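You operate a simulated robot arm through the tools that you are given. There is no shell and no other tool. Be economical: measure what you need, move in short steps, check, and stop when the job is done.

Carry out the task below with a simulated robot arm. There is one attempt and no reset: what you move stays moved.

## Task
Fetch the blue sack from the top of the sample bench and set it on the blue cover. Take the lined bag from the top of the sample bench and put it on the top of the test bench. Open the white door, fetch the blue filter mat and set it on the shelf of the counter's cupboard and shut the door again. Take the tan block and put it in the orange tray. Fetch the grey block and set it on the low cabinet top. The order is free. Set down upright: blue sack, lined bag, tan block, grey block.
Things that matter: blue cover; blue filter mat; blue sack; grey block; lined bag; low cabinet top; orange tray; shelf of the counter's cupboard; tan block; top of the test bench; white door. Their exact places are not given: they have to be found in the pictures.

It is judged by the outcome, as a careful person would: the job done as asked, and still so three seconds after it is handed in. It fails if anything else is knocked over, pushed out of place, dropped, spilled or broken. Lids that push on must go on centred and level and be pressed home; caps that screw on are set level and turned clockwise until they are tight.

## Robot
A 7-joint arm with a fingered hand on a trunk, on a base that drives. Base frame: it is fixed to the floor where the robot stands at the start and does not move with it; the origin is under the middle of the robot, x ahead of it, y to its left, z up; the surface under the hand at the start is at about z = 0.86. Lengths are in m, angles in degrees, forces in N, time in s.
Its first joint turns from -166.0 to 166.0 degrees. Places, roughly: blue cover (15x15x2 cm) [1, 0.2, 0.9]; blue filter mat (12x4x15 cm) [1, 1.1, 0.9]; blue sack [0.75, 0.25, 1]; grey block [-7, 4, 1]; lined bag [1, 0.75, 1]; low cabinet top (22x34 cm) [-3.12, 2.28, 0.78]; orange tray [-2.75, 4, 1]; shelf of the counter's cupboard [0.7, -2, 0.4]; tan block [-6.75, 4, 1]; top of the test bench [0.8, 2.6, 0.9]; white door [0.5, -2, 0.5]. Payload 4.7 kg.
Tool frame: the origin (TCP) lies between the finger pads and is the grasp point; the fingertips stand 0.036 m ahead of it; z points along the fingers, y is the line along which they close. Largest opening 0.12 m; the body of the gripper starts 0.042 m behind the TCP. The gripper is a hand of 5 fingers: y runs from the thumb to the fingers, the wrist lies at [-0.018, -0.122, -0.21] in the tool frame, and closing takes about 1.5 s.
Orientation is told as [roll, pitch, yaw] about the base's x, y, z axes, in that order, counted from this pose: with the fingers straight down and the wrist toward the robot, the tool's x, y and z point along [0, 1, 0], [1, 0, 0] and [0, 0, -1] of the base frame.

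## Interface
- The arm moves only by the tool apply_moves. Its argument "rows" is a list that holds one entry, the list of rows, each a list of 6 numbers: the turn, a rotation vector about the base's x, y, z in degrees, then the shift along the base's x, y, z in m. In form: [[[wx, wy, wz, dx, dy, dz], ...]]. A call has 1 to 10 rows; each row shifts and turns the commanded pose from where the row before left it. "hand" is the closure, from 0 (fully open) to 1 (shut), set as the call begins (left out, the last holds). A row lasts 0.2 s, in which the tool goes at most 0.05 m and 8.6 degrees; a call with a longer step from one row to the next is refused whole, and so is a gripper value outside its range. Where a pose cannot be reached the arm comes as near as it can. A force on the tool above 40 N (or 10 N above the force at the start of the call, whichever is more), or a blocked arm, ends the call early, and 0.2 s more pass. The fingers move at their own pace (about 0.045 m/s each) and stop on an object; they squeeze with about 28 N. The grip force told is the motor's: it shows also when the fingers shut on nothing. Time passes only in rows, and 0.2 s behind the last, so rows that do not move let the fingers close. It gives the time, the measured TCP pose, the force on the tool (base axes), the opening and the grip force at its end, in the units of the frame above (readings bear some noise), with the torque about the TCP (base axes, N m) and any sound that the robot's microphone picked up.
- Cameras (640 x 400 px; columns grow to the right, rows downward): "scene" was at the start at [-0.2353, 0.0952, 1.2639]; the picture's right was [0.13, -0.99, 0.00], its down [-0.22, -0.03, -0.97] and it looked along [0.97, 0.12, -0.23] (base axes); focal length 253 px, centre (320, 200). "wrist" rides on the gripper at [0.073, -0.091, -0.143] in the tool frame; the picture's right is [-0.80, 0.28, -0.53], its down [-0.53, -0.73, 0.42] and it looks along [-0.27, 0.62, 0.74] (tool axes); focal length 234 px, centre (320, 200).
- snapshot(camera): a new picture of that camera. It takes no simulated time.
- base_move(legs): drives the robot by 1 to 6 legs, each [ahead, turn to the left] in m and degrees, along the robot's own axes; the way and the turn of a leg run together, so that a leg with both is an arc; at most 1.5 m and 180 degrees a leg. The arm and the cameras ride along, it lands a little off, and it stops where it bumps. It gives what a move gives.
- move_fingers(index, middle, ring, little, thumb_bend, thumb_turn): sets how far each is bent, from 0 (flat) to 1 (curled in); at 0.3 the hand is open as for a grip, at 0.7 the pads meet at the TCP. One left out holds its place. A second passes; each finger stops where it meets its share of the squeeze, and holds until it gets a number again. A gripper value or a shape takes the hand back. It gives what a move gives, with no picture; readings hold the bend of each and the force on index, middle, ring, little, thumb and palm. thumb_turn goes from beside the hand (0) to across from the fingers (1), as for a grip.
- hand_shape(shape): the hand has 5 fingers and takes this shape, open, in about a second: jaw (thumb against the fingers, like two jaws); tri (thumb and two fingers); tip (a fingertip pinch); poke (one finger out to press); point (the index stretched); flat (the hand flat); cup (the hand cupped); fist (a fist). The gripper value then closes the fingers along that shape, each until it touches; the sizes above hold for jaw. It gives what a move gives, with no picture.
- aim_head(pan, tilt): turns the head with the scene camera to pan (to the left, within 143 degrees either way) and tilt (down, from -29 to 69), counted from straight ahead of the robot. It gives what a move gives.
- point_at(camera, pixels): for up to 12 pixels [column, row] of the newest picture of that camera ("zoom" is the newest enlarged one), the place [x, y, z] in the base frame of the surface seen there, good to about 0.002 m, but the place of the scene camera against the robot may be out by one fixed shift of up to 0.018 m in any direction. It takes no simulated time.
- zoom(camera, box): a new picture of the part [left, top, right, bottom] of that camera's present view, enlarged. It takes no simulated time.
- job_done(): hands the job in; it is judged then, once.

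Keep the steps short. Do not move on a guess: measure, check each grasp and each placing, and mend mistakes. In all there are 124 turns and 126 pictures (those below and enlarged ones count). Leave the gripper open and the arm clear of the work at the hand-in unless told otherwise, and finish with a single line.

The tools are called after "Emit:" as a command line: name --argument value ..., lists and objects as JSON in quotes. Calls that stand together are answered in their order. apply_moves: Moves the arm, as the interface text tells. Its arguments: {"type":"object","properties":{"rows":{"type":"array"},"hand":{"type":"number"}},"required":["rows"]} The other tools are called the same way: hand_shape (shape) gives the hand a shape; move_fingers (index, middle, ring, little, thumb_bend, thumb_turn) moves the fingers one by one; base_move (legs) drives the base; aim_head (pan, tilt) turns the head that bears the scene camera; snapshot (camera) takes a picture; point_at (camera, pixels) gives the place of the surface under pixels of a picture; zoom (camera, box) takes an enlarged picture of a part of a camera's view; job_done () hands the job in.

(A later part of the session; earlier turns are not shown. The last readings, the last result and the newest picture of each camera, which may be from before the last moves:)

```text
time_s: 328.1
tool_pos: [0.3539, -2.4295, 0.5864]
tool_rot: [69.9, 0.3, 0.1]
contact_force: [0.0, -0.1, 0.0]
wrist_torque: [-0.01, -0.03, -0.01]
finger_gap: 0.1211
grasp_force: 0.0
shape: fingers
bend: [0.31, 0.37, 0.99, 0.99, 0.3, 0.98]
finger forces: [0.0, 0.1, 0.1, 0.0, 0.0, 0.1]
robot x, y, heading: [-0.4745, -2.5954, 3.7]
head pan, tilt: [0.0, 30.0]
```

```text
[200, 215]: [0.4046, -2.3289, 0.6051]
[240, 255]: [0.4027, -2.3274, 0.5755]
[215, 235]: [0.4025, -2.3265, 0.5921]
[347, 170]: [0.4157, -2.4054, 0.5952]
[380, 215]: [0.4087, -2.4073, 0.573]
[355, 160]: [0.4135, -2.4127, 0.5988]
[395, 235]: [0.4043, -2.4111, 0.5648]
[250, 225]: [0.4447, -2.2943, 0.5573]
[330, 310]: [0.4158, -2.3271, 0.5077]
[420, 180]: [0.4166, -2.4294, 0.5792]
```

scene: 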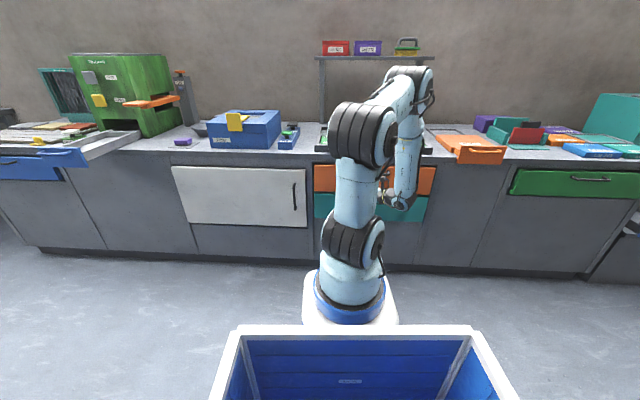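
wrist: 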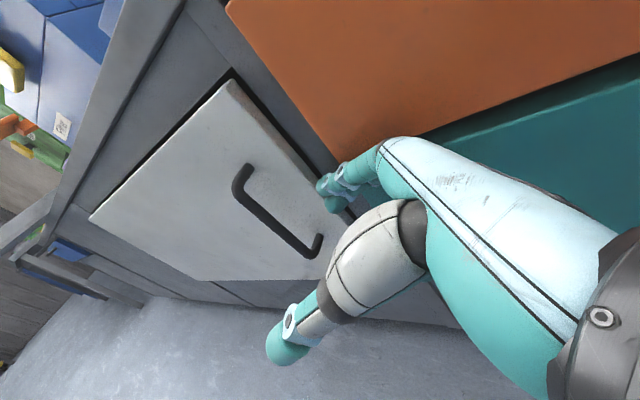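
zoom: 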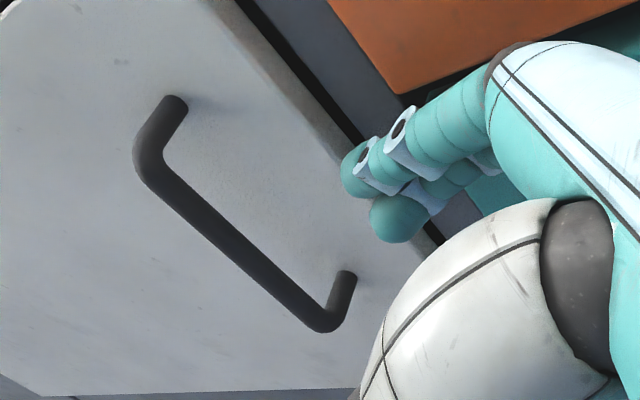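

Shift +0.012 in x and slide left 0.085.

Emit:
apply_moves --rows '[[[0, 0, 0, 0.012, 0, 0], [0, 0, 0, 0, 0.025, 0], [0, 0, 0, 0, 0.03, 0], [0, 0, 0, 0, 0.03, 0], [0, 0, 0, 0, 0, 0]]]'

Emit:
zoom --camera "wrist" --box '[220, 120, 400, 280]'

```text
time_s: 329.2
tool_pos: [0.365, -2.3443, 0.5847]
tool_rot: [70.1, 0.4, 0.1]
contact_force: [-22.7, -14.3, 1.2]
wrist_torque: [-0.2, -0.03, -1.9]
finger_gap: 0.121
grasp_force: 17.0
shape: fingers
bend: [0.31, 0.4, 0.99, 0.99, 0.3, 0.98]
finger forces: [0.0, 34.4, 0.0, 0.1, 0.1, 0.0]
robot x, y, heading: [-0.4765, -2.5985, 3.9]
head pan, tilt: [0.0, 30.0]
```

```text
2.50 times, centred on (310, 200) of wrist
```

zoom: 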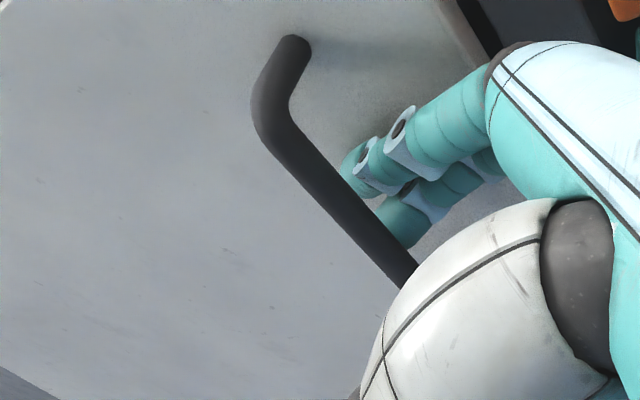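

Fingers are behind the bar. Close thumb, index and middle on it.

Emit:
move_fingers --index 0.75 --middle 0.75 --thumb_bend 0.75

```text
time_s: 330.2
tool_pos: [0.3672, -2.3445, 0.5876]
tool_rot: [70.1, 0.3, 0.0]
contact_force: [4.9, -13.3, -1.3]
wrist_torque: [-0.44, -0.24, -2.14]
finger_gap: 0.0349
grasp_force: 27.4
shape: fingers
bend: [0.41, 0.47, 0.99, 0.99, 0.75, 0.98]
finger forces: [12.7, 42.5, 0.0, 0.0, 0.0, 0.0]
robot x, y, heading: [-0.4735, -2.5977, 3.7]
head pan, tilt: [0.0, 30.0]
```

Hooked. Pull along the door's arc (hinge at (0.445,-1.68)), first a little.

Emit:
apply_moves --rows '[[[0, 0, -2, -0.0231, 0.0031, 0], [0, 0, -3, -0.0345, 0.0062, 0], [0, 0, -4, -0.0453, 0.0111, 0], [0, 0, 0, 0, 0, 0]]]'

Emit:
snapshot --camera "wrist"

```text
time_s: 331.2
tool_pos: [0.2634, -2.3228, 0.586]
tool_rot: [70.1, 0.2, -9.0]
contact_force: [-1.1, -14.5, -1.5]
wrist_torque: [-0.3, -0.17, -2.16]
finger_gap: 0.0349
grasp_force: 28.6
shape: fingers
bend: [0.4, 0.48, 0.99, 0.99, 0.75, 0.98]
finger forces: [11.9, 45.3, 0.0, 0.0, 0.0, 0.1]
robot x, y, heading: [-0.475, -2.5941, 3.7]
head pan, tilt: [0.0, 30.0]
```

```text
33 pictures are left
```

wrist: 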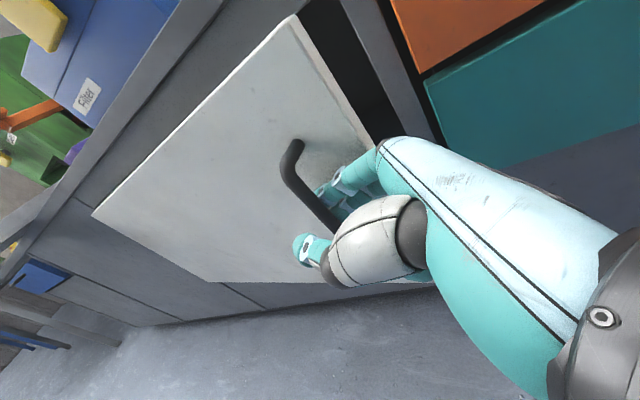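

The door is opening. Continue the arc.

Emit:
apply_moves --rows '[[[0, 0, -4, -0.0445, 0.0142, 0], [0, 0, -4, -0.0434, 0.0172, 0], [0, 0, -4, -0.042, 0.0203, 0], [0, 0, -4, -0.0405, 0.0231, 0], [0, 0, -4, -0.0388, 0.0259, 0], [0, 0, -4, -0.0369, 0.0285, 0], [0, 0, 0, 0, 0, 0]]]'

Emit:
snapshot --camera "scene"

```text
time_s: 332.9
tool_pos: [0.2071, -2.3055, 0.5865]
tool_rot: [70.0, 0.3, -13.8]
contact_force: [2.2, -1.0, -3.1]
wrist_torque: [-0.08, -0.11, -1.33]
finger_gap: 0.0339
grasp_force: 29.2
shape: fingers
bend: [0.41, 0.48, 0.99, 0.99, 0.75, 0.98]
finger forces: [10.6, 46.7, 0.0, 0.0, 0.0, 0.1]
out of reach, approached as far as the arm can: row 2, 3, 4, 5, 6
robot x, y, heading: [-0.4727, -2.5947, 3.7]
head pan, tilt: [0.0, 30.0]
```

```text
32 pictures are left
```

scene: 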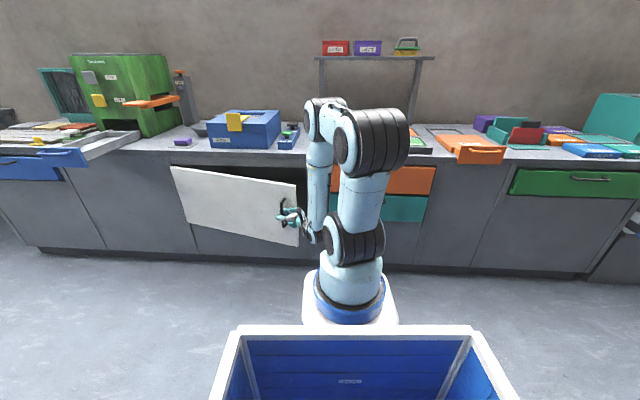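

The arm is too near its own axis to follow further. The door is ajar ~14°; release the bar, slide out to the right, and then I'll back the base.

Emit:
move_fingers --index 0.3 --middle 0.33 --thumb_bend 0.25

Emit:
apply_moves --rows '[[[0, 0, 0, 0.002, -0.03, 0], [0, 0, 0, 0.004, -0.03, 0], [0, 0, 0, 0.004, -0.03, 0], [0, 0, 0, 0, -0.03, 0.02], [0, 0, 0, 0, -0.02, 0.03], [0, 0, 0, 0, 0, 0]]]'

Emit:
snapshot --camera "wrist"

```text
time_s: 333.9
tool_pos: [0.2074, -2.3049, 0.5857]
tool_rot: [70.0, 0.3, -13.9]
contact_force: [0.3, 0.4, -0.5]
wrist_torque: [0.0, 0.0, 0.01]
finger_gap: 0.1267
grasp_force: 0.1
shape: fingers
bend: [0.3, 0.33, 0.99, 0.99, 0.25, 0.98]
finger forces: [0.0, 0.1, 0.0, 0.0, 0.0, 0.0]
robot x, y, heading: [-0.474, -2.5963, 3.9]
head pan, tilt: [0.0, 30.0]
```

```text
time_s: 335.2
tool_pos: [0.216, -2.4427, 0.6361]
tool_rot: [70.1, 0.4, -14.0]
contact_force: [0.1, 0.2, 0.6]
wrist_torque: [0.01, -0.01, 0.0]
finger_gap: 0.1263
grasp_force: 0.1
shape: fingers
bend: [0.3, 0.33, 0.99, 0.99, 0.25, 0.98]
finger forces: [0.0, 0.0, 0.0, 0.0, 0.0, 0.0]
robot x, y, heading: [-0.4763, -2.5964, 3.9]
head pan, tilt: [0.0, 30.0]
```

```text
31 pictures are left
```

wrist: 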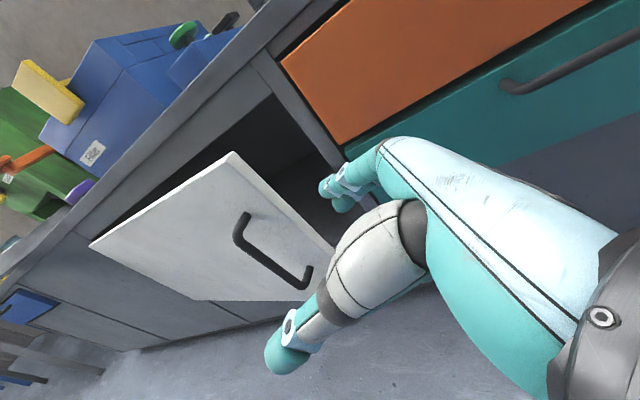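

Door stays ajar. Measure its free edge, then back the base to give the arm room.

Emit:
point_at --camera "wrist" --pixels '[[231, 156], [320, 235], [280, 200], [92, 243], [240, 230], [275, 195], [255, 120]]'

Emit:
base_move --legs '[[-0.32, 0]]'

```text
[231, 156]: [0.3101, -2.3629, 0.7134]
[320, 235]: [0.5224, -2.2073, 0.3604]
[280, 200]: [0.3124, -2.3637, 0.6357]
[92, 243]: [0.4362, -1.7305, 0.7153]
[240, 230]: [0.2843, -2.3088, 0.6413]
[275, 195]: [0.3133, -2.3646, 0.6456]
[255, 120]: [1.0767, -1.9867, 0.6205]
```

```text
time_s: 337.4
tool_pos: [-0.1027, -2.4644, 0.6359]
tool_rot: [70.0, 0.3, -14.1]
contact_force: [0.0, 0.7, 0.2]
wrist_torque: [-0.05, 0.01, -0.02]
finger_gap: 0.1269
grasp_force: 0.0
shape: fingers
bend: [0.3, 0.33, 0.99, 0.99, 0.25, 0.98]
finger forces: [0.0, 0.0, 0.1, 0.1, 0.0, 0.1]
robot x, y, heading: [-0.7982, -2.6131, 3.7]
head pan, tilt: [0.0, 30.0]
```

Emit:
apply_moves --rows '[[[0, 0, 0, 0.046, 0, 0], [0, 0, 0, 0.046, 0, 0], [0, 0, 0, 0.046, 0, 0], [0, 0, 0, 0.046, 0, 0], [0, 0, 0, 0.046, 0, 0], [0, 0, 0, 0.046, 0, -0.01], [0, 0, 0, 0.046, 0, -0.01], [0, 0, 0, 0.046, 0, -0.01], [0, 0, 0, 0.046, 0, 0], [0, 0, 0, 0, 0, 0]]]'

Emit:
snapshot --camera "wrist"

```text
time_s: 339.6
tool_pos: [0.3123, -2.463, 0.6054]
tool_rot: [70.0, 0.3, -14.0]
contact_force: [0.7, -0.2, -0.3]
wrist_torque: [0.02, -0.01, -0.01]
finger_gap: 0.127
grasp_force: 0.0
shape: fingers
bend: [0.3, 0.33, 0.99, 0.99, 0.25, 0.98]
finger forces: [0.0, 0.0, 0.0, 0.0, 0.1, 0.0]
robot x, y, heading: [-0.7973, -2.6184, 4.0]
head pan, tilt: [0.0, 30.0]
```

```text
30 pictures are left
```

wrist: 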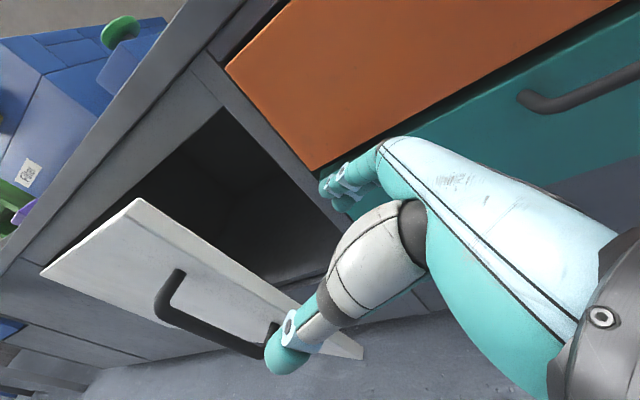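

Fold the thumb aside so that the fingers alone hook the door's inner edge, then slide left.

Emit:
move_fingers --thumb_turn 0 --index 0.4 --middle 0.4 --thumb_bend 0.2

Emit:
apply_moves --rows '[[[0, 0, 0, 0.02, 0, 0.03], [0, 0, 0, 0.0, 0.035, 0.02], [0, 0, 0, 0, 0.035, 0], [0, 0, 0, 0, 0.03, 0], [0, 0, 0, 0, 0, 0]]]'

Emit:
snapshot --camera "wrist"

```text
time_s: 340.6
tool_pos: [0.3114, -2.463, 0.6051]
tool_rot: [70.0, 0.3, -14.0]
contact_force: [0.2, -0.2, 0.2]
wrist_torque: [0.0, 0.0, -0.01]
finger_gap: 0.172
grasp_force: 0.1
shape: fingers
bend: [0.4, 0.4, 0.99, 0.99, 0.2, 0.0]
finger forces: [0.1, 0.0, 0.0, 0.0, 0.0, 0.0]
robot x, y, heading: [-0.7927, -2.6141, 3.9]
head pan, tilt: [0.0, 30.0]
```

```text
time_s: 341.8
tool_pos: [0.3313, -2.364, 0.6569]
tool_rot: [70.1, 0.2, -14.1]
contact_force: [0.3, -0.8, -0.5]
wrist_torque: [0.0, 0.01, -0.01]
finger_gap: 0.1721
grasp_force: 0.0
shape: fingers
bend: [0.4, 0.4, 0.99, 0.99, 0.2, 0.0]
finger forces: [0.1, 0.0, 0.1, 0.0, 0.0, 0.0]
robot x, y, heading: [-0.7943, -2.6144, 3.9]
head pan, tilt: [0.0, 30.0]
```

```text
29 pictures are left
```

wrist: 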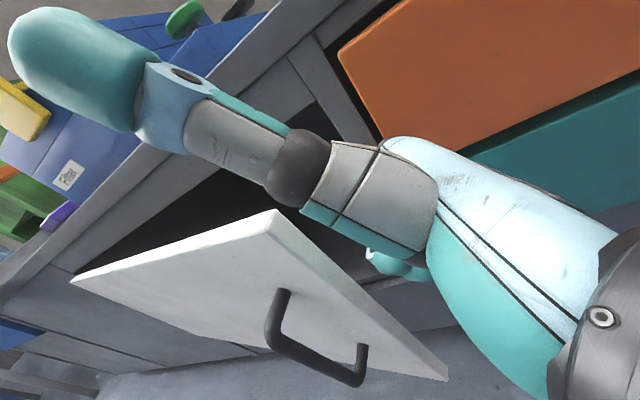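

Emit:
apply_moves --rows '[[[0, 0, -4, -0.0474, 0.0097, 0], [0, 0, -4, -0.0467, 0.0129, 0], [0, 0, -4, -0.0456, 0.0163, 0], [0, 0, -4, -0.0443, 0.0193, 0], [0, 0, -4, -0.043, 0.0223, 0], [0, 0, -4, -0.0413, 0.0255, 0], [0, 0, 0, 0, 0, 0]]]'

Emit:
snapshot --camera "scene"

```text
time_s: 343.4
tool_pos: [0.1927, -2.3262, 0.6568]
tool_rot: [70.1, 0.3, -26.0]
contact_force: [-0.2, -0.2, 0.1]
wrist_torque: [-0.01, -0.02, 0.0]
finger_gap: 0.1721
grasp_force: 0.1
shape: fingers
bend: [0.4, 0.4, 0.99, 0.99, 0.2, 0.0]
finger forces: [0.1, 0.0, 0.0, 0.0, 0.0, 0.0]
out of reach, approached as far as the arm can: row 4, 5, 6
robot x, y, heading: [-0.793, -2.6141, 3.8]
head pan, tilt: [0.0, 30.0]
```

```text
28 pictures are left
```

scene: 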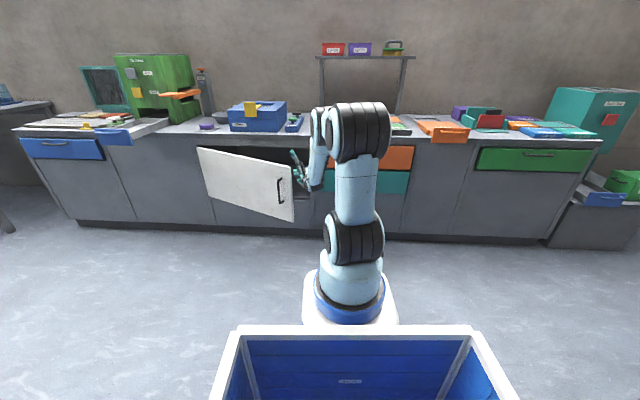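

The wrist is at its limit in this pose. The gap is now ~25°, wide enough to push from inside with the hand pointing down. Back the hand out to the right while un-rolling it.

Emit:
apply_moves --rows '[[[0, 0, 0, 0.01, -0.045, 0], [0, 0, 0, 0, -0.045, 0.01], [-7, 3.42, 0, 0.013, -0.02, 0.025], [-7, 3.42, 0, 0.013, -0.02, 0.025], [-7, 3.42, 0, 0.013, -0.02, 0.025], [-7, 3.42, 0, 0.013, -0.02, 0.025], [-7, 3.42, 0, 0.013, -0.01, 0.025], [-7, 3.42, 0, 0.013, 0, 0.025], [-7, 3.42, 0, 0.013, 0, 0.025], [-7, 3.42, 0, 0.013, 0, 0.025]]]'

Emit:
apply_moves --rows '[[[-7, 3.42, 0, 0, 0, 0.02], [0, 0, 8, 0, 0, 0], [0, 0, 8, 0, 0, 0], [0, 0, 8, 0, 0, 0], [0, 0, 8, 0, 0, 0], [0, 0, 8, 0, 0, 0], [0, 0, 8, 0, 0, 0], [0, 0, 8, 0, 0, 0], [0, 0, 8, 0, 0, 0], [0, 0, 8, 0, 0, 0]]]'

Emit:
hand_shape --shape "fist"

Emit:
snapshot --camera "wrist"

```text
time_s: 345.6
tool_pos: [0.2961, -2.4981, 0.8514]
tool_rot: [13.5, 2.1, -25.5]
contact_force: [0.8, -1.8, -1.6]
wrist_torque: [0.13, 0.01, 0.06]
finger_gap: 0.172
grasp_force: 0.1
shape: fingers
bend: [0.4, 0.4, 0.99, 0.99, 0.2, 0.0]
finger forces: [0.0, 0.0, 0.0, 0.1, 0.0, 0.0]
out of reach, approached as far as the arm can: row 8
robot x, y, heading: [-0.7953, -2.6158, 3.7]
head pan, tilt: [0.0, 30.0]
```

```text
time_s: 347.8
tool_pos: [0.2961, -2.4988, 0.8737]
tool_rot: [5.4, 1.6, 46.8]
contact_force: [-0.4, 0.1, -0.2]
wrist_torque: [-0.03, -0.03, -0.01]
finger_gap: 0.1724
grasp_force: 0.0
shape: fingers
bend: [0.4, 0.4, 0.99, 0.99, 0.2, 0.0]
finger forces: [0.1, 0.0, 0.0, 0.0, 0.0, 0.0]
robot x, y, heading: [-0.7974, -2.6148, 3.8]
head pan, tilt: [0.0, 30.0]
```

```text
time_s: 348.7
tool_pos: [0.297, -2.4987, 0.8732]
tool_rot: [5.2, 1.8, 46.7]
contact_force: [0.3, 0.4, 0.0]
wrist_torque: [-0.02, 0.0, -0.01]
finger_gap: 0.0002
grasp_force: 0.1
shape: fist
bend: [1.0, 1.0, 1.0, 1.0, 0.85, 0.85]
finger forces: [0.0, 0.0, 0.0, 0.0, 0.0, 0.1]
robot x, y, heading: [-0.7961, -2.6152, 3.9]
head pan, tilt: [0.0, 30.0]
```

```text
27 pictures are left
```

wrist: 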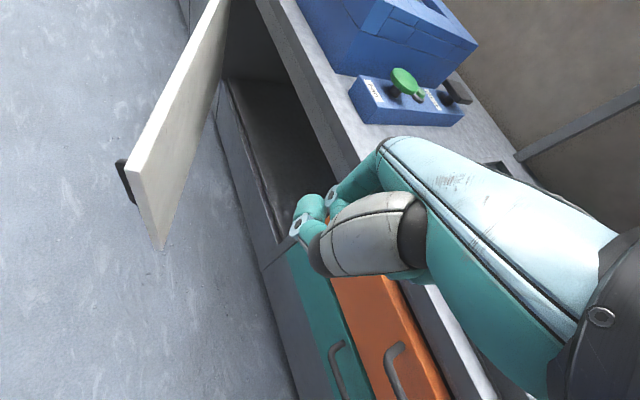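

Emit:
point_at --camera "wrist" --pixels '[[135, 168], [155, 235], [215, 60], [270, 110], [255, 85], [300, 160], [225, 90], [275, 225], [260, 20]]'

```text
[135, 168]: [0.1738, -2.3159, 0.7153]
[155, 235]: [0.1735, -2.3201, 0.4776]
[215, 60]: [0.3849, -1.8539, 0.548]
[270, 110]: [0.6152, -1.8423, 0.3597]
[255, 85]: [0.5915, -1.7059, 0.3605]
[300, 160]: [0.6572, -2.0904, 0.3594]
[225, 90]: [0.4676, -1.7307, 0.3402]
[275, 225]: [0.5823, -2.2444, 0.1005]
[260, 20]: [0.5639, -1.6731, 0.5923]
```

Door inner face runs (0.18,-2.32)→(0.46,-1.68); shelf floor z 0.36. Put the fist behind the door edge and push it open.

Emit:
apply_moves --rows '[[[0, 0, 0, 0.005, 0.04, 0], [0, 0, 0, 0.005, 0.04, 0], [0, 0, 0, 0, 0.04, 0], [0, 0, 0, 0, 0.04, -0.02], [0, 0, 0, 0, 0.02, -0.045], [0, 0, 0, 0, 0, -0.045], [0, 0, 0, 0, 0, -0.045], [0, 0, 0, 0, 0, -0.045], [0, 0, 0, 0, 0, -0.04], [0, 0, 0, 0, 0, 0]]]'

Emit:
apply_moves --rows '[[[0, 0, 0, -0.04, 0.01, 0], [0, 0, 0, -0.04, 0.01, 0], [0, 0, 0, -0.04, 0.015, 0], [0, 0, 0, -0.04, 0.02, 0], [0, 0, 0, -0.04, 0.02, 0], [0, 0, 0, -0.04, 0.025, 0], [0, 0, 0, -0.04, 0.025, 0], [0, 0, 0, -0.035, 0.03, 0], [0, 0, 0, -0.03, 0.035, 0], [0, 0, 0, -0.025, 0.04, 0]]]'

Emit:
snapshot --camera "wrist"

```text
time_s: 350.9
tool_pos: [0.3081, -2.3203, 0.6335]
tool_rot: [5.2, 1.6, 46.8]
contact_force: [0.3, 0.2, -0.1]
wrist_torque: [-0.01, 0.07, 0.02]
finger_gap: 0.0003
grasp_force: 0.0
shape: fist
bend: [1.0, 1.0, 1.0, 1.0, 0.85, 0.85]
finger forces: [0.0, 0.0, 0.1, 0.0, 0.0, 0.0]
robot x, y, heading: [-0.7919, -2.6181, 3.9]
head pan, tilt: [0.0, 30.0]
```

```text
time_s: 353.1
tool_pos: [-0.0603, -2.0875, 0.6346]
tool_rot: [5.2, 1.6, 46.6]
contact_force: [1.3, 0.0, -0.2]
wrist_torque: [0.01, 0.0, -0.03]
finger_gap: 0.0
grasp_force: 0.0
shape: fist
bend: [1.0, 1.0, 1.0, 1.0, 0.85, 0.85]
finger forces: [0.0, 0.2, 0.1, 0.0, 0.0, 0.0]
robot x, y, heading: [-0.7982, -2.6164, 3.8]
head pan, tilt: [0.0, 30.0]
```

```text
26 pictures are left
```

wrist: 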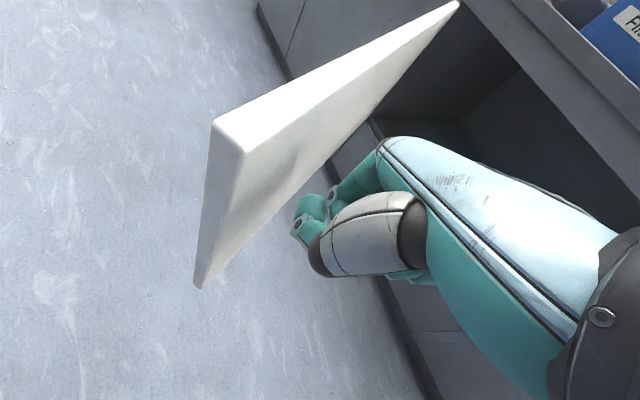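

Door follows. Continue pushing toward +y.

Emit:
apply_moves --rows '[[[0, 0, 0, -0.01, 0.04, 0], [0, 0, 0, -0.01, 0.04, 0], [0, 0, 0, 0, 0.045, 0], [0, 0, 0, 0, 0.045, 0], [0, 0, 0, 0.01, 0.045, 0], [0, 0, 0, 0.01, 0.045, 0], [0, 0, 0, 0.01, 0.045, 0], [0, 0, 0, 0, 0.035, 0], [0, 0, 0, 0, 0, 0]]]'

Emit:
snapshot --camera "scene"

```text
time_s: 355.1
tool_pos: [-0.0516, -1.7487, 0.6336]
tool_rot: [5.1, 1.7, 46.7]
contact_force: [-1.2, -0.4, -0.9]
wrist_torque: [0.0, -0.02, 0.0]
finger_gap: 0.0002
grasp_force: 0.0
shape: fist
bend: [1.0, 1.0, 1.0, 1.0, 0.85, 0.85]
finger forces: [0.0, 0.0, 0.1, 0.0, 0.0, 0.0]
robot x, y, heading: [-0.7923, -2.6195, 3.9]
head pan, tilt: [0.0, 30.0]
```

```text
25 pictures are left
```

scene: 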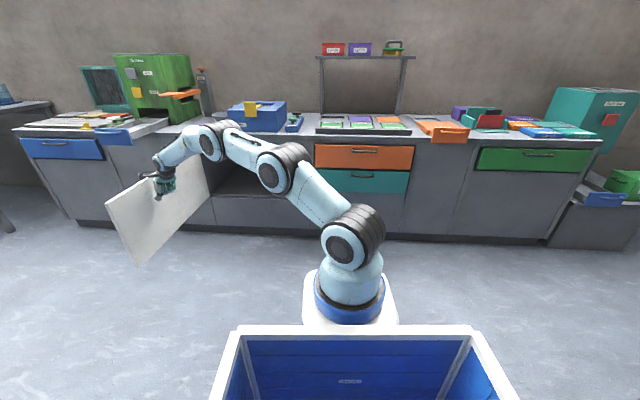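

The door stands open ~90°. Retract the hand up and back in front of the robot.

Emit:
apply_moves --rows '[[[0, 0, 0, 0, -0.045, 0], [0, 0, 0, 0, -0.04, 0.02], [0, 0, 0, 0, -0.02, 0.045], [0, 0, 0, 0, -0.02, 0.045], [0, 0, 0, 0, -0.02, 0.045], [-5, 0, -6, 0, -0.02, 0.045], [0, 0, -8, 0, -0.02, 0.045], [0, 0, -8, 0, -0.02, 0.045], [0, 0, -8, 0, -0.02, 0.045], [0, 0, -8, 0, -0.02, 0.045]]]'

Emit:
apply_moves --rows '[[[0, 0, 0, -0.01, -0.045, 0.02], [0, 0, 0, -0.01, -0.045, 0.02], [0, 0, 0, -0.01, -0.045, 0.02], [0, 0, 0, -0.01, -0.045, 0.02], [0, 0, 0, -0.01, -0.045, 0.02], [0, 0, 0, -0.01, -0.045, 0.02], [0, 0, -5, -0.01, -0.045, 0], [0, 0, 0, -0.01, -0.045, 0], [0, 0, 0, -0.01, -0.045, 0]]]'

Emit:
base_move --legs '[[0, 83.5], [1.5, 0], [1.5, 0], [0.5, 0], [0, -87], [0.5, 0]]'

Emit:
hand_shape --shape "tri"

```text
time_s: 357.3
tool_pos: [-0.0534, -1.995, 1.012]
tool_rot: [1.4, 5.2, 8.3]
contact_force: [-0.3, -0.1, -0.4]
wrist_torque: [0.0, 0.02, 0.01]
finger_gap: 0.0
grasp_force: 0.1
shape: fist
bend: [1.0, 1.0, 1.0, 1.0, 0.85, 0.85]
finger forces: [0.0, 0.0, 0.1, 0.0, 0.1, 0.0]
robot x, y, heading: [-0.7966, -2.6198, 3.7]
head pan, tilt: [0.0, 30.0]
```

```text
refused: row 1 steps farther than a row can; nothing moved
```

```text
time_s: 384.0
tool_pos: [0.5764, 1.5093, 1.013]
tool_rot: [1.6, 5.2, 7.3]
contact_force: [-1.0, -0.9, 0.0]
wrist_torque: [-0.01, 0.03, 0.03]
finger_gap: 0.0
grasp_force: 0.1
shape: fist
bend: [1.0, 1.0, 1.0, 1.0, 0.85, 0.85]
finger forces: [0.0, 0.0, 0.0, 0.1, 0.0, 0.0]
robot x, y, heading: [-0.1764, 0.9072, 2.8]
head pan, tilt: [0.0, 30.0]
```

```text
time_s: 384.9
tool_pos: [0.5781, 1.5105, 1.0135]
tool_rot: [1.6, 5.2, 7.5]
contact_force: [-0.7, 0.5, 0.2]
wrist_torque: [0.04, -0.02, 0.01]
finger_gap: 0.1194
grasp_force: 0.0
shape: tri
bend: [0.3, 0.3, 0.99, 0.99, 0.3, 0.97]
finger forces: [0.0, 0.0, 0.0, 0.0, 0.1, 0.0]
robot x, y, heading: [-0.1707, 0.9009, 2.9]
head pan, tilt: [0.0, 30.0]
```

The second retraction was refused, so the hand rode extended to the left. No bump was reported; check the cart at the left for disturbance.

Emit:
aim_head --pan 95 --tilt 18

Emit:
snapshot --camera "scene"

```text
time_s: 386.6
tool_pos: [0.5778, 1.5094, 1.0123]
tool_rot: [1.6, 5.1, 7.4]
contact_force: [0.1, 0.0, 0.5]
wrist_torque: [0.0, -0.03, 0.01]
finger_gap: 0.1194
grasp_force: 0.0
shape: tri
bend: [0.3, 0.3, 0.99, 0.99, 0.3, 0.97]
finger forces: [0.1, 0.0, 0.0, 0.1, 0.1, 0.0]
robot x, y, heading: [-0.173, 0.9055, 2.8]
head pan, tilt: [95.0, 18.0]
```

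```text
24 pictures are left
```

scene: 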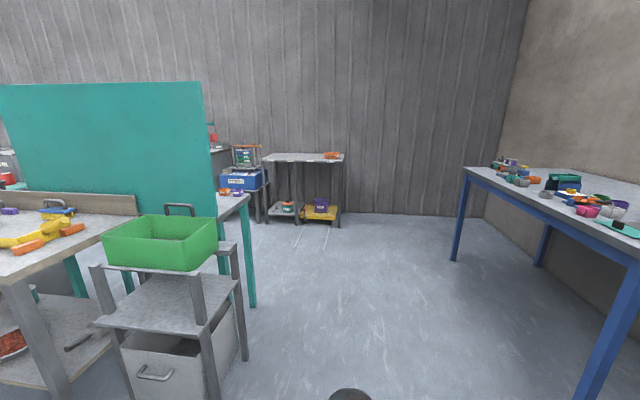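

Nothing disturbed. Drive 0.15 closer, then raise the hand, pitch it 45° and move to a pre-grasp behind the mat's handle.

Emit:
base_move --legs '[[0.15, 0]]'

Emit:
apply_moves --rows '[[[0, 0, 0, 0, 0, 0.045], [0, 0, 0, 0, 0, 0.045], [0, 0, 0, 0, -0.045, 0.01], [0.9, -7, 0, 0, -0.045, 0], [0.9, -7, 0, 0, -0.045, 0], [0.9, -7, 0, 0, -0.045, 0], [0.9, -7, 0, 0, -0.045, 0], [0.9, -7, 0, 0, -0.045, 0], [0.9, -7, 0, 0.01, -0.045, 0], [0.9, -7, 0, 0.01, -0.045, 0]]]'

Emit:
snapshot --camera "wrist"

```text
time_s: 388.0
tool_pos: [0.7265, 1.5167, 1.0126]
tool_rot: [1.6, 5.1, 7.3]
contact_force: [-1.2, 0.6, 0.9]
wrist_torque: [0.01, 0.02, 0.01]
finger_gap: 0.1195
grasp_force: 0.1
shape: tri
bend: [0.3, 0.3, 0.99, 0.99, 0.3, 0.97]
finger forces: [0.1, 0.0, 0.0, 0.1, 0.0, 0.0]
robot x, y, heading: [-0.0271, 0.906, 2.9]
head pan, tilt: [95.0, 18.0]
```

```text
time_s: 390.2
tool_pos: [0.7456, 1.157, 1.114]
tool_rot: [1.6, -44.3, 7.4]
contact_force: [-0.3, -0.1, -0.6]
wrist_torque: [-0.01, -0.01, -0.02]
finger_gap: 0.1199
grasp_force: 0.1
shape: tri
bend: [0.3, 0.3, 0.99, 0.99, 0.3, 0.98]
finger forces: [0.1, 0.0, 0.1, 0.1, 0.1, 0.0]
robot x, y, heading: [-0.0233, 0.9079, 2.7]
head pan, tilt: [95.0, 18.0]
```

```text
23 pictures are left
```

wrist: 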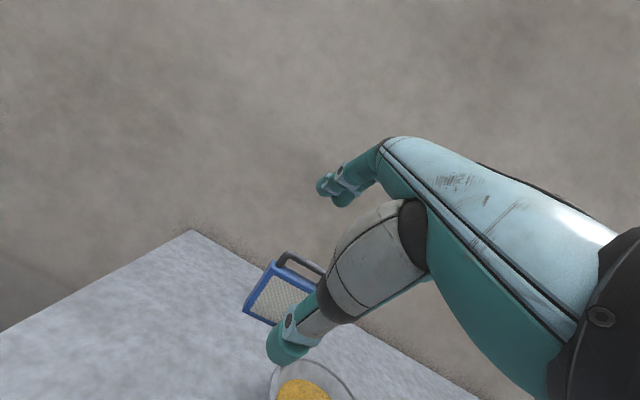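

Pitch −44° reached. Measure the handle precisely.

Emit:
zoom --camera "wrist" --box '[230, 230, 350, 330]'

```text
4.00 times, centred on (290, 280) of wrist
```

zoom: 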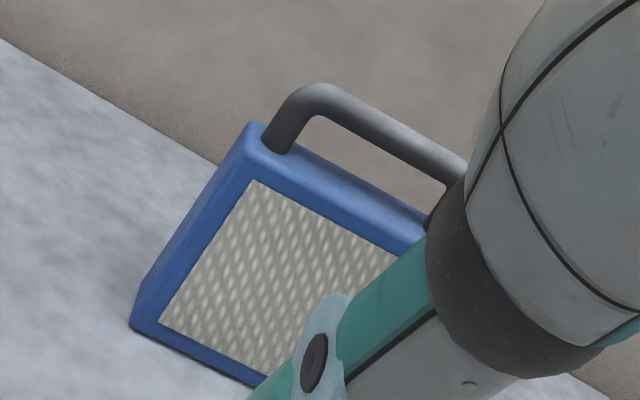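

Emit:
point_at --camera "zoom" --pixels '[[335, 95], [380, 125], [430, 158], [370, 132], [300, 160], [400, 210], [265, 150], [250, 130], [345, 105], [425, 165]]'

```text
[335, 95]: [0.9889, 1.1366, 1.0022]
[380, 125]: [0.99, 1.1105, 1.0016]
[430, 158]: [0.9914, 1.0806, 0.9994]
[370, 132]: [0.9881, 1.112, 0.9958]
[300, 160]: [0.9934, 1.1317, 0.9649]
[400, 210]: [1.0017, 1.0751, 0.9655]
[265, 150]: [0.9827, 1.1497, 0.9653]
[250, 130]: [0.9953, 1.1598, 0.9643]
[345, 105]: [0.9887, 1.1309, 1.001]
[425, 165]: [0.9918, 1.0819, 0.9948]
```

Bar centre ≈(0.996,1.105,0.996), body top 0.965. Pre-close the hand to a narrow gap and move to the pre-grasp.

Emit:
apply_moves --rows '[[[0, 0, -1, 0.0355, -0.0114, -0.009], [0, 0, -1, 0.0355, -0.0114, -0.009], [0, 0, -1.5, 0.0355, -0.0114, -0.009], [0, 0, 0, 0.0355, -0.0114, -0.009], [0, 0, 0, 0.0355, -0.0114, -0.009], [0, 0, 0, 0, 0, 0], [0, 0, 0, 0, 0, 0]]]' --hand 0.62

Emit:
zoom --camera "wrist" --box '[250, 140, 400, 350]'

```text
time_s: 391.8
tool_pos: [0.9258, 1.1012, 1.0667]
tool_rot: [1.4, -44.3, 3.9]
contact_force: [0.6, 0.2, 0.4]
wrist_torque: [-0.01, -0.01, 0.03]
finger_gap: 0.0459
grasp_force: 0.0
shape: tri
bend: [0.74, 0.5, 0.99, 0.99, 0.73, 1.0]
finger forces: [0.1, 0.0, 0.1, 0.0, 0.0, 0.0]
robot x, y, heading: [-0.0258, 0.9078, 2.7]
head pan, tilt: [95.0, 18.0]
```

```text
1.90 times, centred on (325, 245) of wrist
```

zoom: 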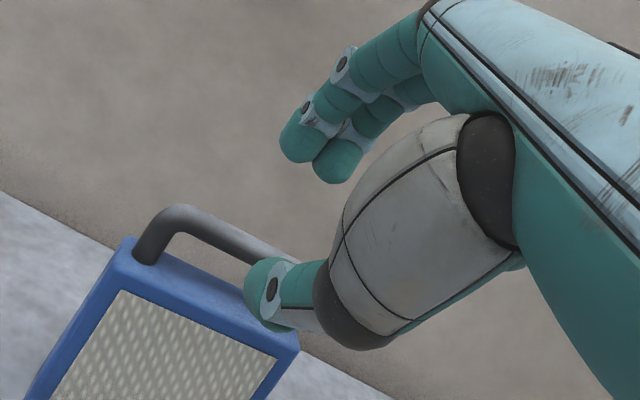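

Emit:
point_at --camera "zoom" --pixels '[[262, 280], [295, 145], [335, 165], [255, 300], [200, 225], [350, 175]]'

```text
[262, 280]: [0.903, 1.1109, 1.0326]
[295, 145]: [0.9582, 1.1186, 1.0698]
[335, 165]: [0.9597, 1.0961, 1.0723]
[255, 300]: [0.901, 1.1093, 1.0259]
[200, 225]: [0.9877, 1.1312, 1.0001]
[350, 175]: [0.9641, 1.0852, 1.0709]
```

Advance along the finger direction so that the bar enters between thumb and fingers, then close.

Emit:
apply_moves --rows '[[[0, 0, 0, 0.02, 0.001, -0.016], [0, 0, 0, 0.02, 0.001, -0.016], [0, 0, 0, 0.016, 0, -0.012], [0, 0, 0, 0, 0, 0]]]'

Emit:
zoom --camera "wrist" --box '[250, 140, 400, 350]'

```text
time_s: 392.8
tool_pos: [0.9815, 1.102, 1.0246]
tool_rot: [1.5, -44.3, 3.9]
contact_force: [0.5, 0.0, -1.1]
wrist_torque: [-0.01, 0.02, 0.0]
finger_gap: 0.0459
grasp_force: 0.0
shape: tri
bend: [0.74, 0.5, 0.99, 0.99, 0.73, 1.0]
finger forces: [0.1, 0.0, 0.0, 0.1, 0.1, 0.0]
robot x, y, heading: [-0.0272, 0.9056, 2.9]
head pan, tilt: [95.0, 18.0]
```

```text
1.90 times, centred on (325, 245) of wrist
```

zoom: 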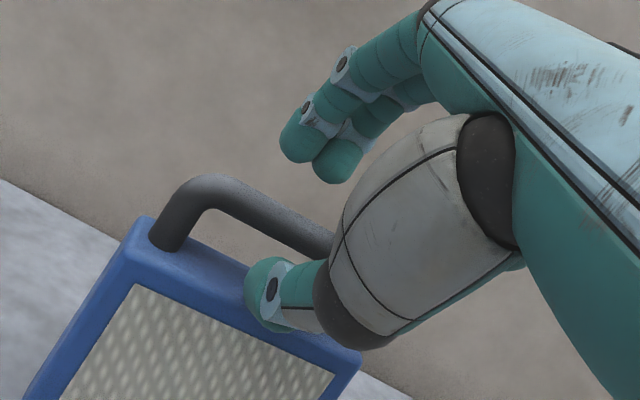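

Emit:
apply_moves --rows '[[[0, 0, 0, 0, 0, 0], [0, 0, 0, 0, 0, 0], [0, 0, 0, 0, 0, 0], [0, 0, 0, 0, 0, 0], [0, 0, 0, 0, 0, 0], [0, 0, 0, 0, 0, 0]]]' --hand 1

Emit:
zoom --camera "wrist" --box '[250, 140, 400, 350]'

```text
time_s: 394.2
tool_pos: [0.979, 1.1018, 1.0259]
tool_rot: [1.6, -44.6, 3.9]
contact_force: [-1.8, 0.8, 14.2]
wrist_torque: [-0.06, -0.39, -0.01]
finger_gap: 0.0029
grasp_force: 28.2
shape: tri
bend: [0.71, 0.69, 1.0, 1.0, 0.74, 1.0]
finger forces: [0.0, 0.1, 0.0, 0.1, 0.0, 0.0]
robot x, y, heading: [-0.0253, 0.9103, 2.9]
head pan, tilt: [95.0, 18.0]
```

```text
1.90 times, centred on (325, 245) of wrist
```

zoom: 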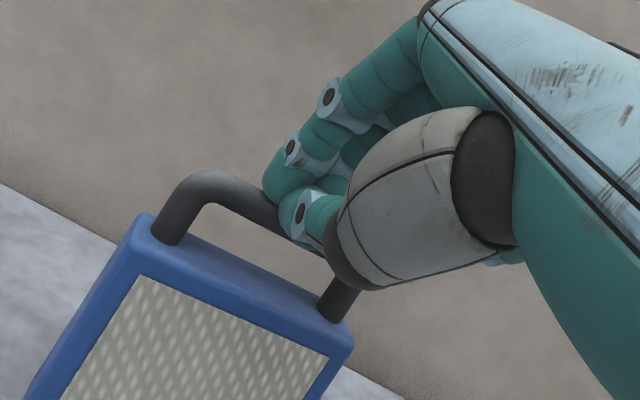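

Missed: the pads closed above the bar (thumb room is limited by the body at this pitch). Back off, steepen to ~-17° pitch, reopen partly.

Emit:
apply_moves --rows '[[[0, 0, 0, -0.02, 0, 0.03], [0, 0, 0, -0.01, 0, 0.03], [-0.46, 6.73, 0, 0.005, 0, 0], [-0.46, 6.73, 0, 0.01, 0, 0], [-0.46, 6.73, 0, 0.01, 0.001, 0], [-0.46, 6.73, 0, 0.008, 0.001, -0.013], [0, 0, 0, 0, 0, 0], [0, 0, 0, 0, 0, 0]]]' --hand 0.6

Emit:
zoom --camera "wrist" --box '[210, 140, 400, 370]'

```text
time_s: 396.0
tool_pos: [0.9826, 1.1047, 1.069]
tool_rot: [1.5, -17.3, 3.9]
contact_force: [-0.5, -1.2, -1.1]
wrist_torque: [0.01, -0.02, 0.0]
finger_gap: 0.0478
grasp_force: 0.1
shape: tri
bend: [0.74, 0.49, 0.99, 0.99, 0.73, 1.0]
finger forces: [0.0, 0.0, 0.0, 0.0, 0.1, 0.0]
robot x, y, heading: [-0.0268, 0.9088, 2.7]
head pan, tilt: [95.0, 18.0]
```

```text
1.74 times, centred on (305, 255) of wrist
```

zoom: 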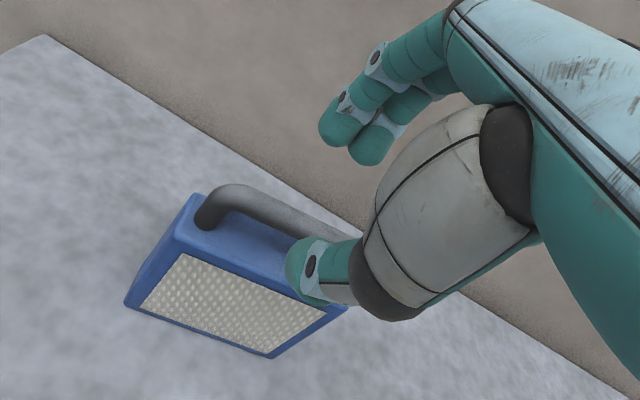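

Emit:
point_at --camera "zoom" --pixels '[[270, 200], [330, 225], [268, 212], [240, 190], [300, 275], [295, 250], [340, 130], [368, 150], [260, 240], [322, 292]]'

```text
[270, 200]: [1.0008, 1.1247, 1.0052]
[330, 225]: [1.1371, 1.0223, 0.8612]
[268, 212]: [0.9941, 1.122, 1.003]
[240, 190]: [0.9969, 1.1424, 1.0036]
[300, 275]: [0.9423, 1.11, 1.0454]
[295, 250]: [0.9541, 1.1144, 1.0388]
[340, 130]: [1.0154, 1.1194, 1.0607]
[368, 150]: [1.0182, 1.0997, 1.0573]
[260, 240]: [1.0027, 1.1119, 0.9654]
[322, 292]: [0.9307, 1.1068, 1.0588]
```

Bar centre ≈(0.999,1.11,0.997) lies on the path. Advance and close.

Emit:
apply_moves --rows '[[[0, 0, 0, 0.006, 0, -0.022], [0, 0, 0, 0.006, 0, -0.022], [0, 0, 0, 0.003, 0, -0.012], [0, 0, 0, 0.001, 0, -0.004], [0, 0, 0, 0, 0, 0]]]'

Emit:
apply_moves --rows '[[[0, 0, 0, 0, 0, 0], [0, 0, 0, 0, 0, 0], [0, 0, 0, 0, 0, 0], [0, 0, 0, 0, 0, 0], [0, 0, 0, 0, 0, 0]]]' --hand 1

```text
time_s: 397.2
tool_pos: [0.999, 1.1063, 1.0111]
tool_rot: [1.5, -17.3, 3.9]
contact_force: [-0.5, -0.3, 0.3]
wrist_torque: [-0.03, -0.03, 0.0]
finger_gap: 0.0476
grasp_force: 0.0
shape: tri
bend: [0.74, 0.49, 0.99, 0.99, 0.73, 1.0]
finger forces: [0.0, 0.1, 0.0, 0.0, 0.0, 0.1]
robot x, y, heading: [-0.0279, 0.9064, 2.9]
head pan, tilt: [95.0, 18.0]
```

```text
time_s: 398.4
tool_pos: [0.9971, 1.1054, 1.0107]
tool_rot: [1.5, -17.3, 3.8]
contact_force: [-0.3, -0.8, -0.7]
wrist_torque: [0.01, 0.02, -0.04]
finger_gap: 0.0041
grasp_force: 28.2
shape: tri
bend: [0.71, 0.7, 1.0, 1.0, 0.74, 1.0]
finger forces: [10.9, 9.0, 0.0, 0.0, 21.4, 0.0]
robot x, y, heading: [-0.0317, 0.9123, 2.5]
head pan, tilt: [95.0, 18.0]
```

Firm grip on the bar now. Lift and check.

Emit:
apply_moves --rows '[[[0, 0, 0, 0, 0, 0.02], [0, 0, 0, 0, 0, 0.03], [0, 0, 0, 0, 0, 0.04], [0, 0, 0, 0, 0, 0.04], [0, 0, 0, 0, 0, 0]]]'

Emit:
snapshot --camera "wrist"

```text
time_s: 399.6
tool_pos: [0.9985, 1.1049, 1.1414]
tool_rot: [1.5, -17.2, 4.0]
contact_force: [0.0, 1.0, -2.3]
wrist_torque: [0.04, 0.0, 0.0]
finger_gap: 0.0042
grasp_force: 27.8
shape: tri
bend: [0.71, 0.7, 1.0, 1.0, 0.74, 1.0]
finger forces: [10.8, 9.3, 0.1, 0.1, 21.1, 0.0]
robot x, y, heading: [-0.0241, 0.9105, 2.5]
head pan, tilt: [95.0, 18.0]
```

```text
17 pictures are left
```

wrist: 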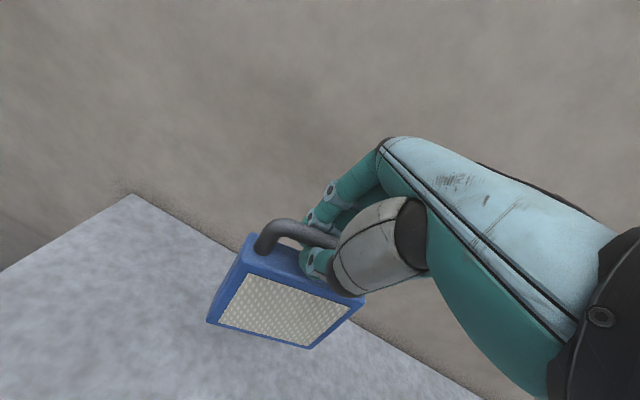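

Held upright. Raise further and retract over the bench.

Emit:
apply_moves --rows '[[[0, 0, 0, 0, 0, 0.04], [0, 0, 0, 0, 0, 0.04], [0, 0, 0, -0.02, 0, 0.03], [0, 0, 0, -0.045, 0, 0], [0, 0, 0, -0.045, 0, 0], [0, 0, 0, -0.045, 0, 0], [0, 0, 0, -0.045, 0, 0], [0, 0, 0, -0.045, -0.015, 0], [0, 0, 0, -0.045, -0.015, 0], [0, 0, 0, -0.045, -0.015, 0]]]'

Emit:
apply_moves --rows '[[[0, 0, 0, -0.03, -0.035, 0], [0, 0, 0, -0.03, -0.035, 0], [0, 0, 0, 0, -0.04, 0], [0, 0, 0, 0, -0.02, 0]]]'

```text
time_s: 401.8
tool_pos: [0.6654, 1.0619, 1.2507]
tool_rot: [1.5, -17.1, 4.0]
contact_force: [0.2, 0.9, -3.5]
wrist_torque: [0.02, 0.0, 0.04]
finger_gap: 0.0048
grasp_force: 28.2
shape: tri
bend: [0.71, 0.7, 1.0, 1.0, 0.75, 1.0]
finger forces: [10.1, 0.0, 0.0, 0.0, 21.1, 0.1]
robot x, y, heading: [-0.0247, 0.9063, 2.9]
head pan, tilt: [95.0, 18.0]
```

```text
time_s: 402.8
tool_pos: [0.6058, 0.9303, 1.2507]
tool_rot: [1.6, -17.4, 4.0]
contact_force: [-0.4, 0.8, -2.0]
wrist_torque: [0.0, 0.02, 0.01]
finger_gap: 0.0047
grasp_force: 27.8
shape: tri
bend: [0.72, 0.71, 1.0, 1.0, 0.75, 1.0]
finger forces: [9.9, 0.1, 0.0, 0.1, 20.0, 0.0]
robot x, y, heading: [-0.0208, 0.9116, 2.9]
head pan, tilt: [95.0, 18.0]
```

Middle finger has lost contact; look at the hold.

Emit:
zoom --camera "wrist" --box '[190, 140, 420, 380]'

```text
1.67 times, centred on (305, 260) of wrist
```

zoom: 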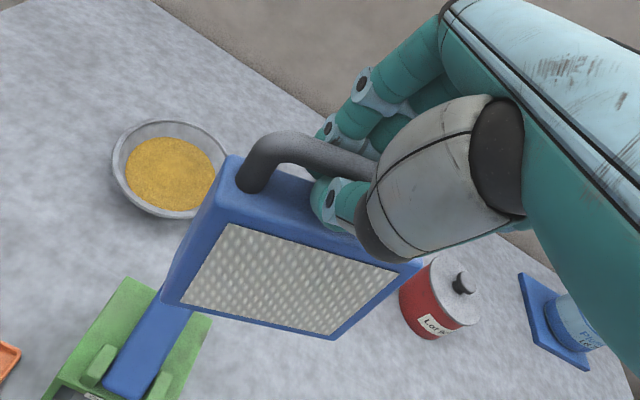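

The mat yawed slightly; curl the middle finger more to regain two-finger support.

Emit:
move_fingers --middle 0.85 --index 0.85 --thumb_bend 0.85

Emit:
zoom --camera "wrist" --box '[190, 140, 420, 380]'

```text
time_s: 403.8
tool_pos: [0.605, 0.9294, 1.2502]
tool_rot: [1.4, -17.3, 4.0]
contact_force: [-0.1, 0.2, -2.6]
wrist_torque: [0.0, 0.06, -0.02]
finger_gap: 0.0
grasp_force: 1.1
shape: fingers
bend: [0.76, 0.76, 1.0, 1.0, 0.77, 1.0]
finger forces: [0.2, 0.0, 0.0, 0.0, 0.0, 0.1]
robot x, y, heading: [-0.0239, 0.9123, 2.8]
head pan, tilt: [95.0, 18.0]
```

```text
1.67 times, centred on (305, 260) of wrist
```

zoom: 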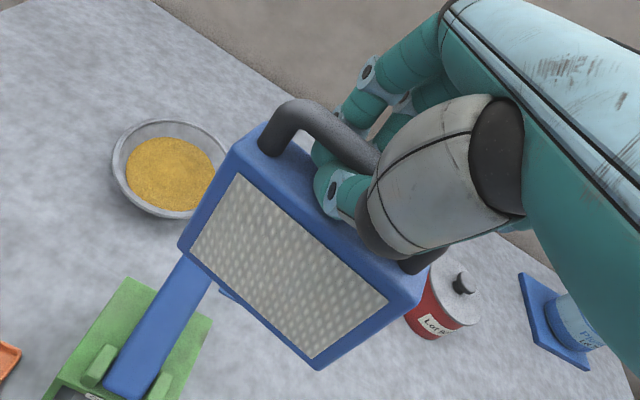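

Emit:
point_at --camera "zoom" --pixels '[[235, 150], [420, 305], [182, 245], [312, 365], [300, 105], [355, 145], [385, 300], [415, 262]]'

Emit:
apply_moves --rows '[[[0, 0, 0, 0, 0, 0.02], [0, 0, 0, 0, 0, -0.02], [0, 0, 0, -0.02, 0, 0], [0, 0, 0, 0, 0, 0], [0, 0, 0, 0, 0, 0]]]'

```text
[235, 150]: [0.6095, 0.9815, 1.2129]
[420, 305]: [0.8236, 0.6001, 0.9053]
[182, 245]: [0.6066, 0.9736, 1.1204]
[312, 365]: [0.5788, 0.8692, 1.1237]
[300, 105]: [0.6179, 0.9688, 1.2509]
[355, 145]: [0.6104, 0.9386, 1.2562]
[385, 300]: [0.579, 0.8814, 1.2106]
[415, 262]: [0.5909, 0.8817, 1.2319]
```

```text
time_s: 405.0
tool_pos: [0.5857, 0.9315, 1.2487]
tool_rot: [1.6, -17.3, 3.8]
contact_force: [0.5, 0.6, -1.7]
wrist_torque: [0.02, 0.03, -0.03]
finger_gap: 0.0
grasp_force: 0.1
shape: fingers
bend: [0.77, 0.78, 1.0, 1.0, 0.78, 1.0]
finger forces: [0.2, 0.0, 0.1, 0.1, 0.0, 0.1]
robot x, y, heading: [-0.0235, 0.9115, 3.0]
head pan, tilt: [95.0, 18.0]
```

The bar is now caged between the curled fingers and the palm, and the mat hangs level. Fix the finger bends there and drive to the cupboard.

Emit:
move_fingers --middle 0.78 --index 0.78 --thumb_bend 0.78

Emit:
base_move --legs '[[-0.6, 0], [0, -93], [1.5, 0], [1.5, 0], [0, 90]]'

Emit:
aim_head --pan 10 --tilt 30

Emit:
snapshot --camera "scene"

```text
time_s: 406.0
tool_pos: [0.5865, 0.9301, 1.2492]
tool_rot: [1.4, -17.4, 3.9]
contact_force: [-0.1, 0.8, -1.9]
wrist_torque: [0.01, 0.02, 0.0]
finger_gap: 0.0001
grasp_force: 0.1
shape: fingers
bend: [0.77, 0.77, 1.0, 1.0, 0.77, 1.0]
finger forces: [0.0, 0.1, 0.0, 0.0, 0.1, 0.0]
robot x, y, heading: [-0.0257, 0.9031, 3.1]
head pan, tilt: [95.0, 18.0]
```

```text
time_s: 431.1
tool_pos: [0.0618, -2.1035, 1.2492]
tool_rot: [1.6, -17.4, 2.9]
contact_force: [0.5, -1.0, -2.5]
wrist_torque: [0.04, -0.01, -0.01]
finger_gap: 0.0
grasp_force: 0.0
shape: fingers
bend: [0.77, 0.77, 1.0, 1.0, 0.77, 1.0]
finger forces: [0.0, 0.1, 0.1, 0.1, 0.1, 0.0]
robot x, y, heading: [-0.5515, -2.1092, 1.5]
head pan, tilt: [95.0, 18.0]
```

```text
time_s: 432.7
tool_pos: [0.0623, -2.1021, 1.2486]
tool_rot: [1.5, -17.4, 2.8]
contact_force: [0.0, 0.1, -1.2]
wrist_torque: [0.0, 0.05, 0.0]
finger_gap: 0.0002
grasp_force: 0.0
shape: fingers
bend: [0.77, 0.77, 1.0, 1.0, 0.77, 1.0]
finger forces: [0.0, 0.0, 0.1, 0.1, 0.0, 0.1]
robot x, y, heading: [-0.5513, -2.112, 1.7]
head pan, tilt: [10.0, 30.0]
```

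```text
14 pictures are left
```

scene: 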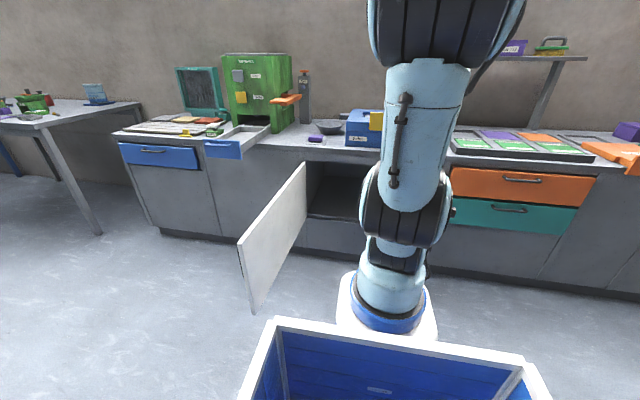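

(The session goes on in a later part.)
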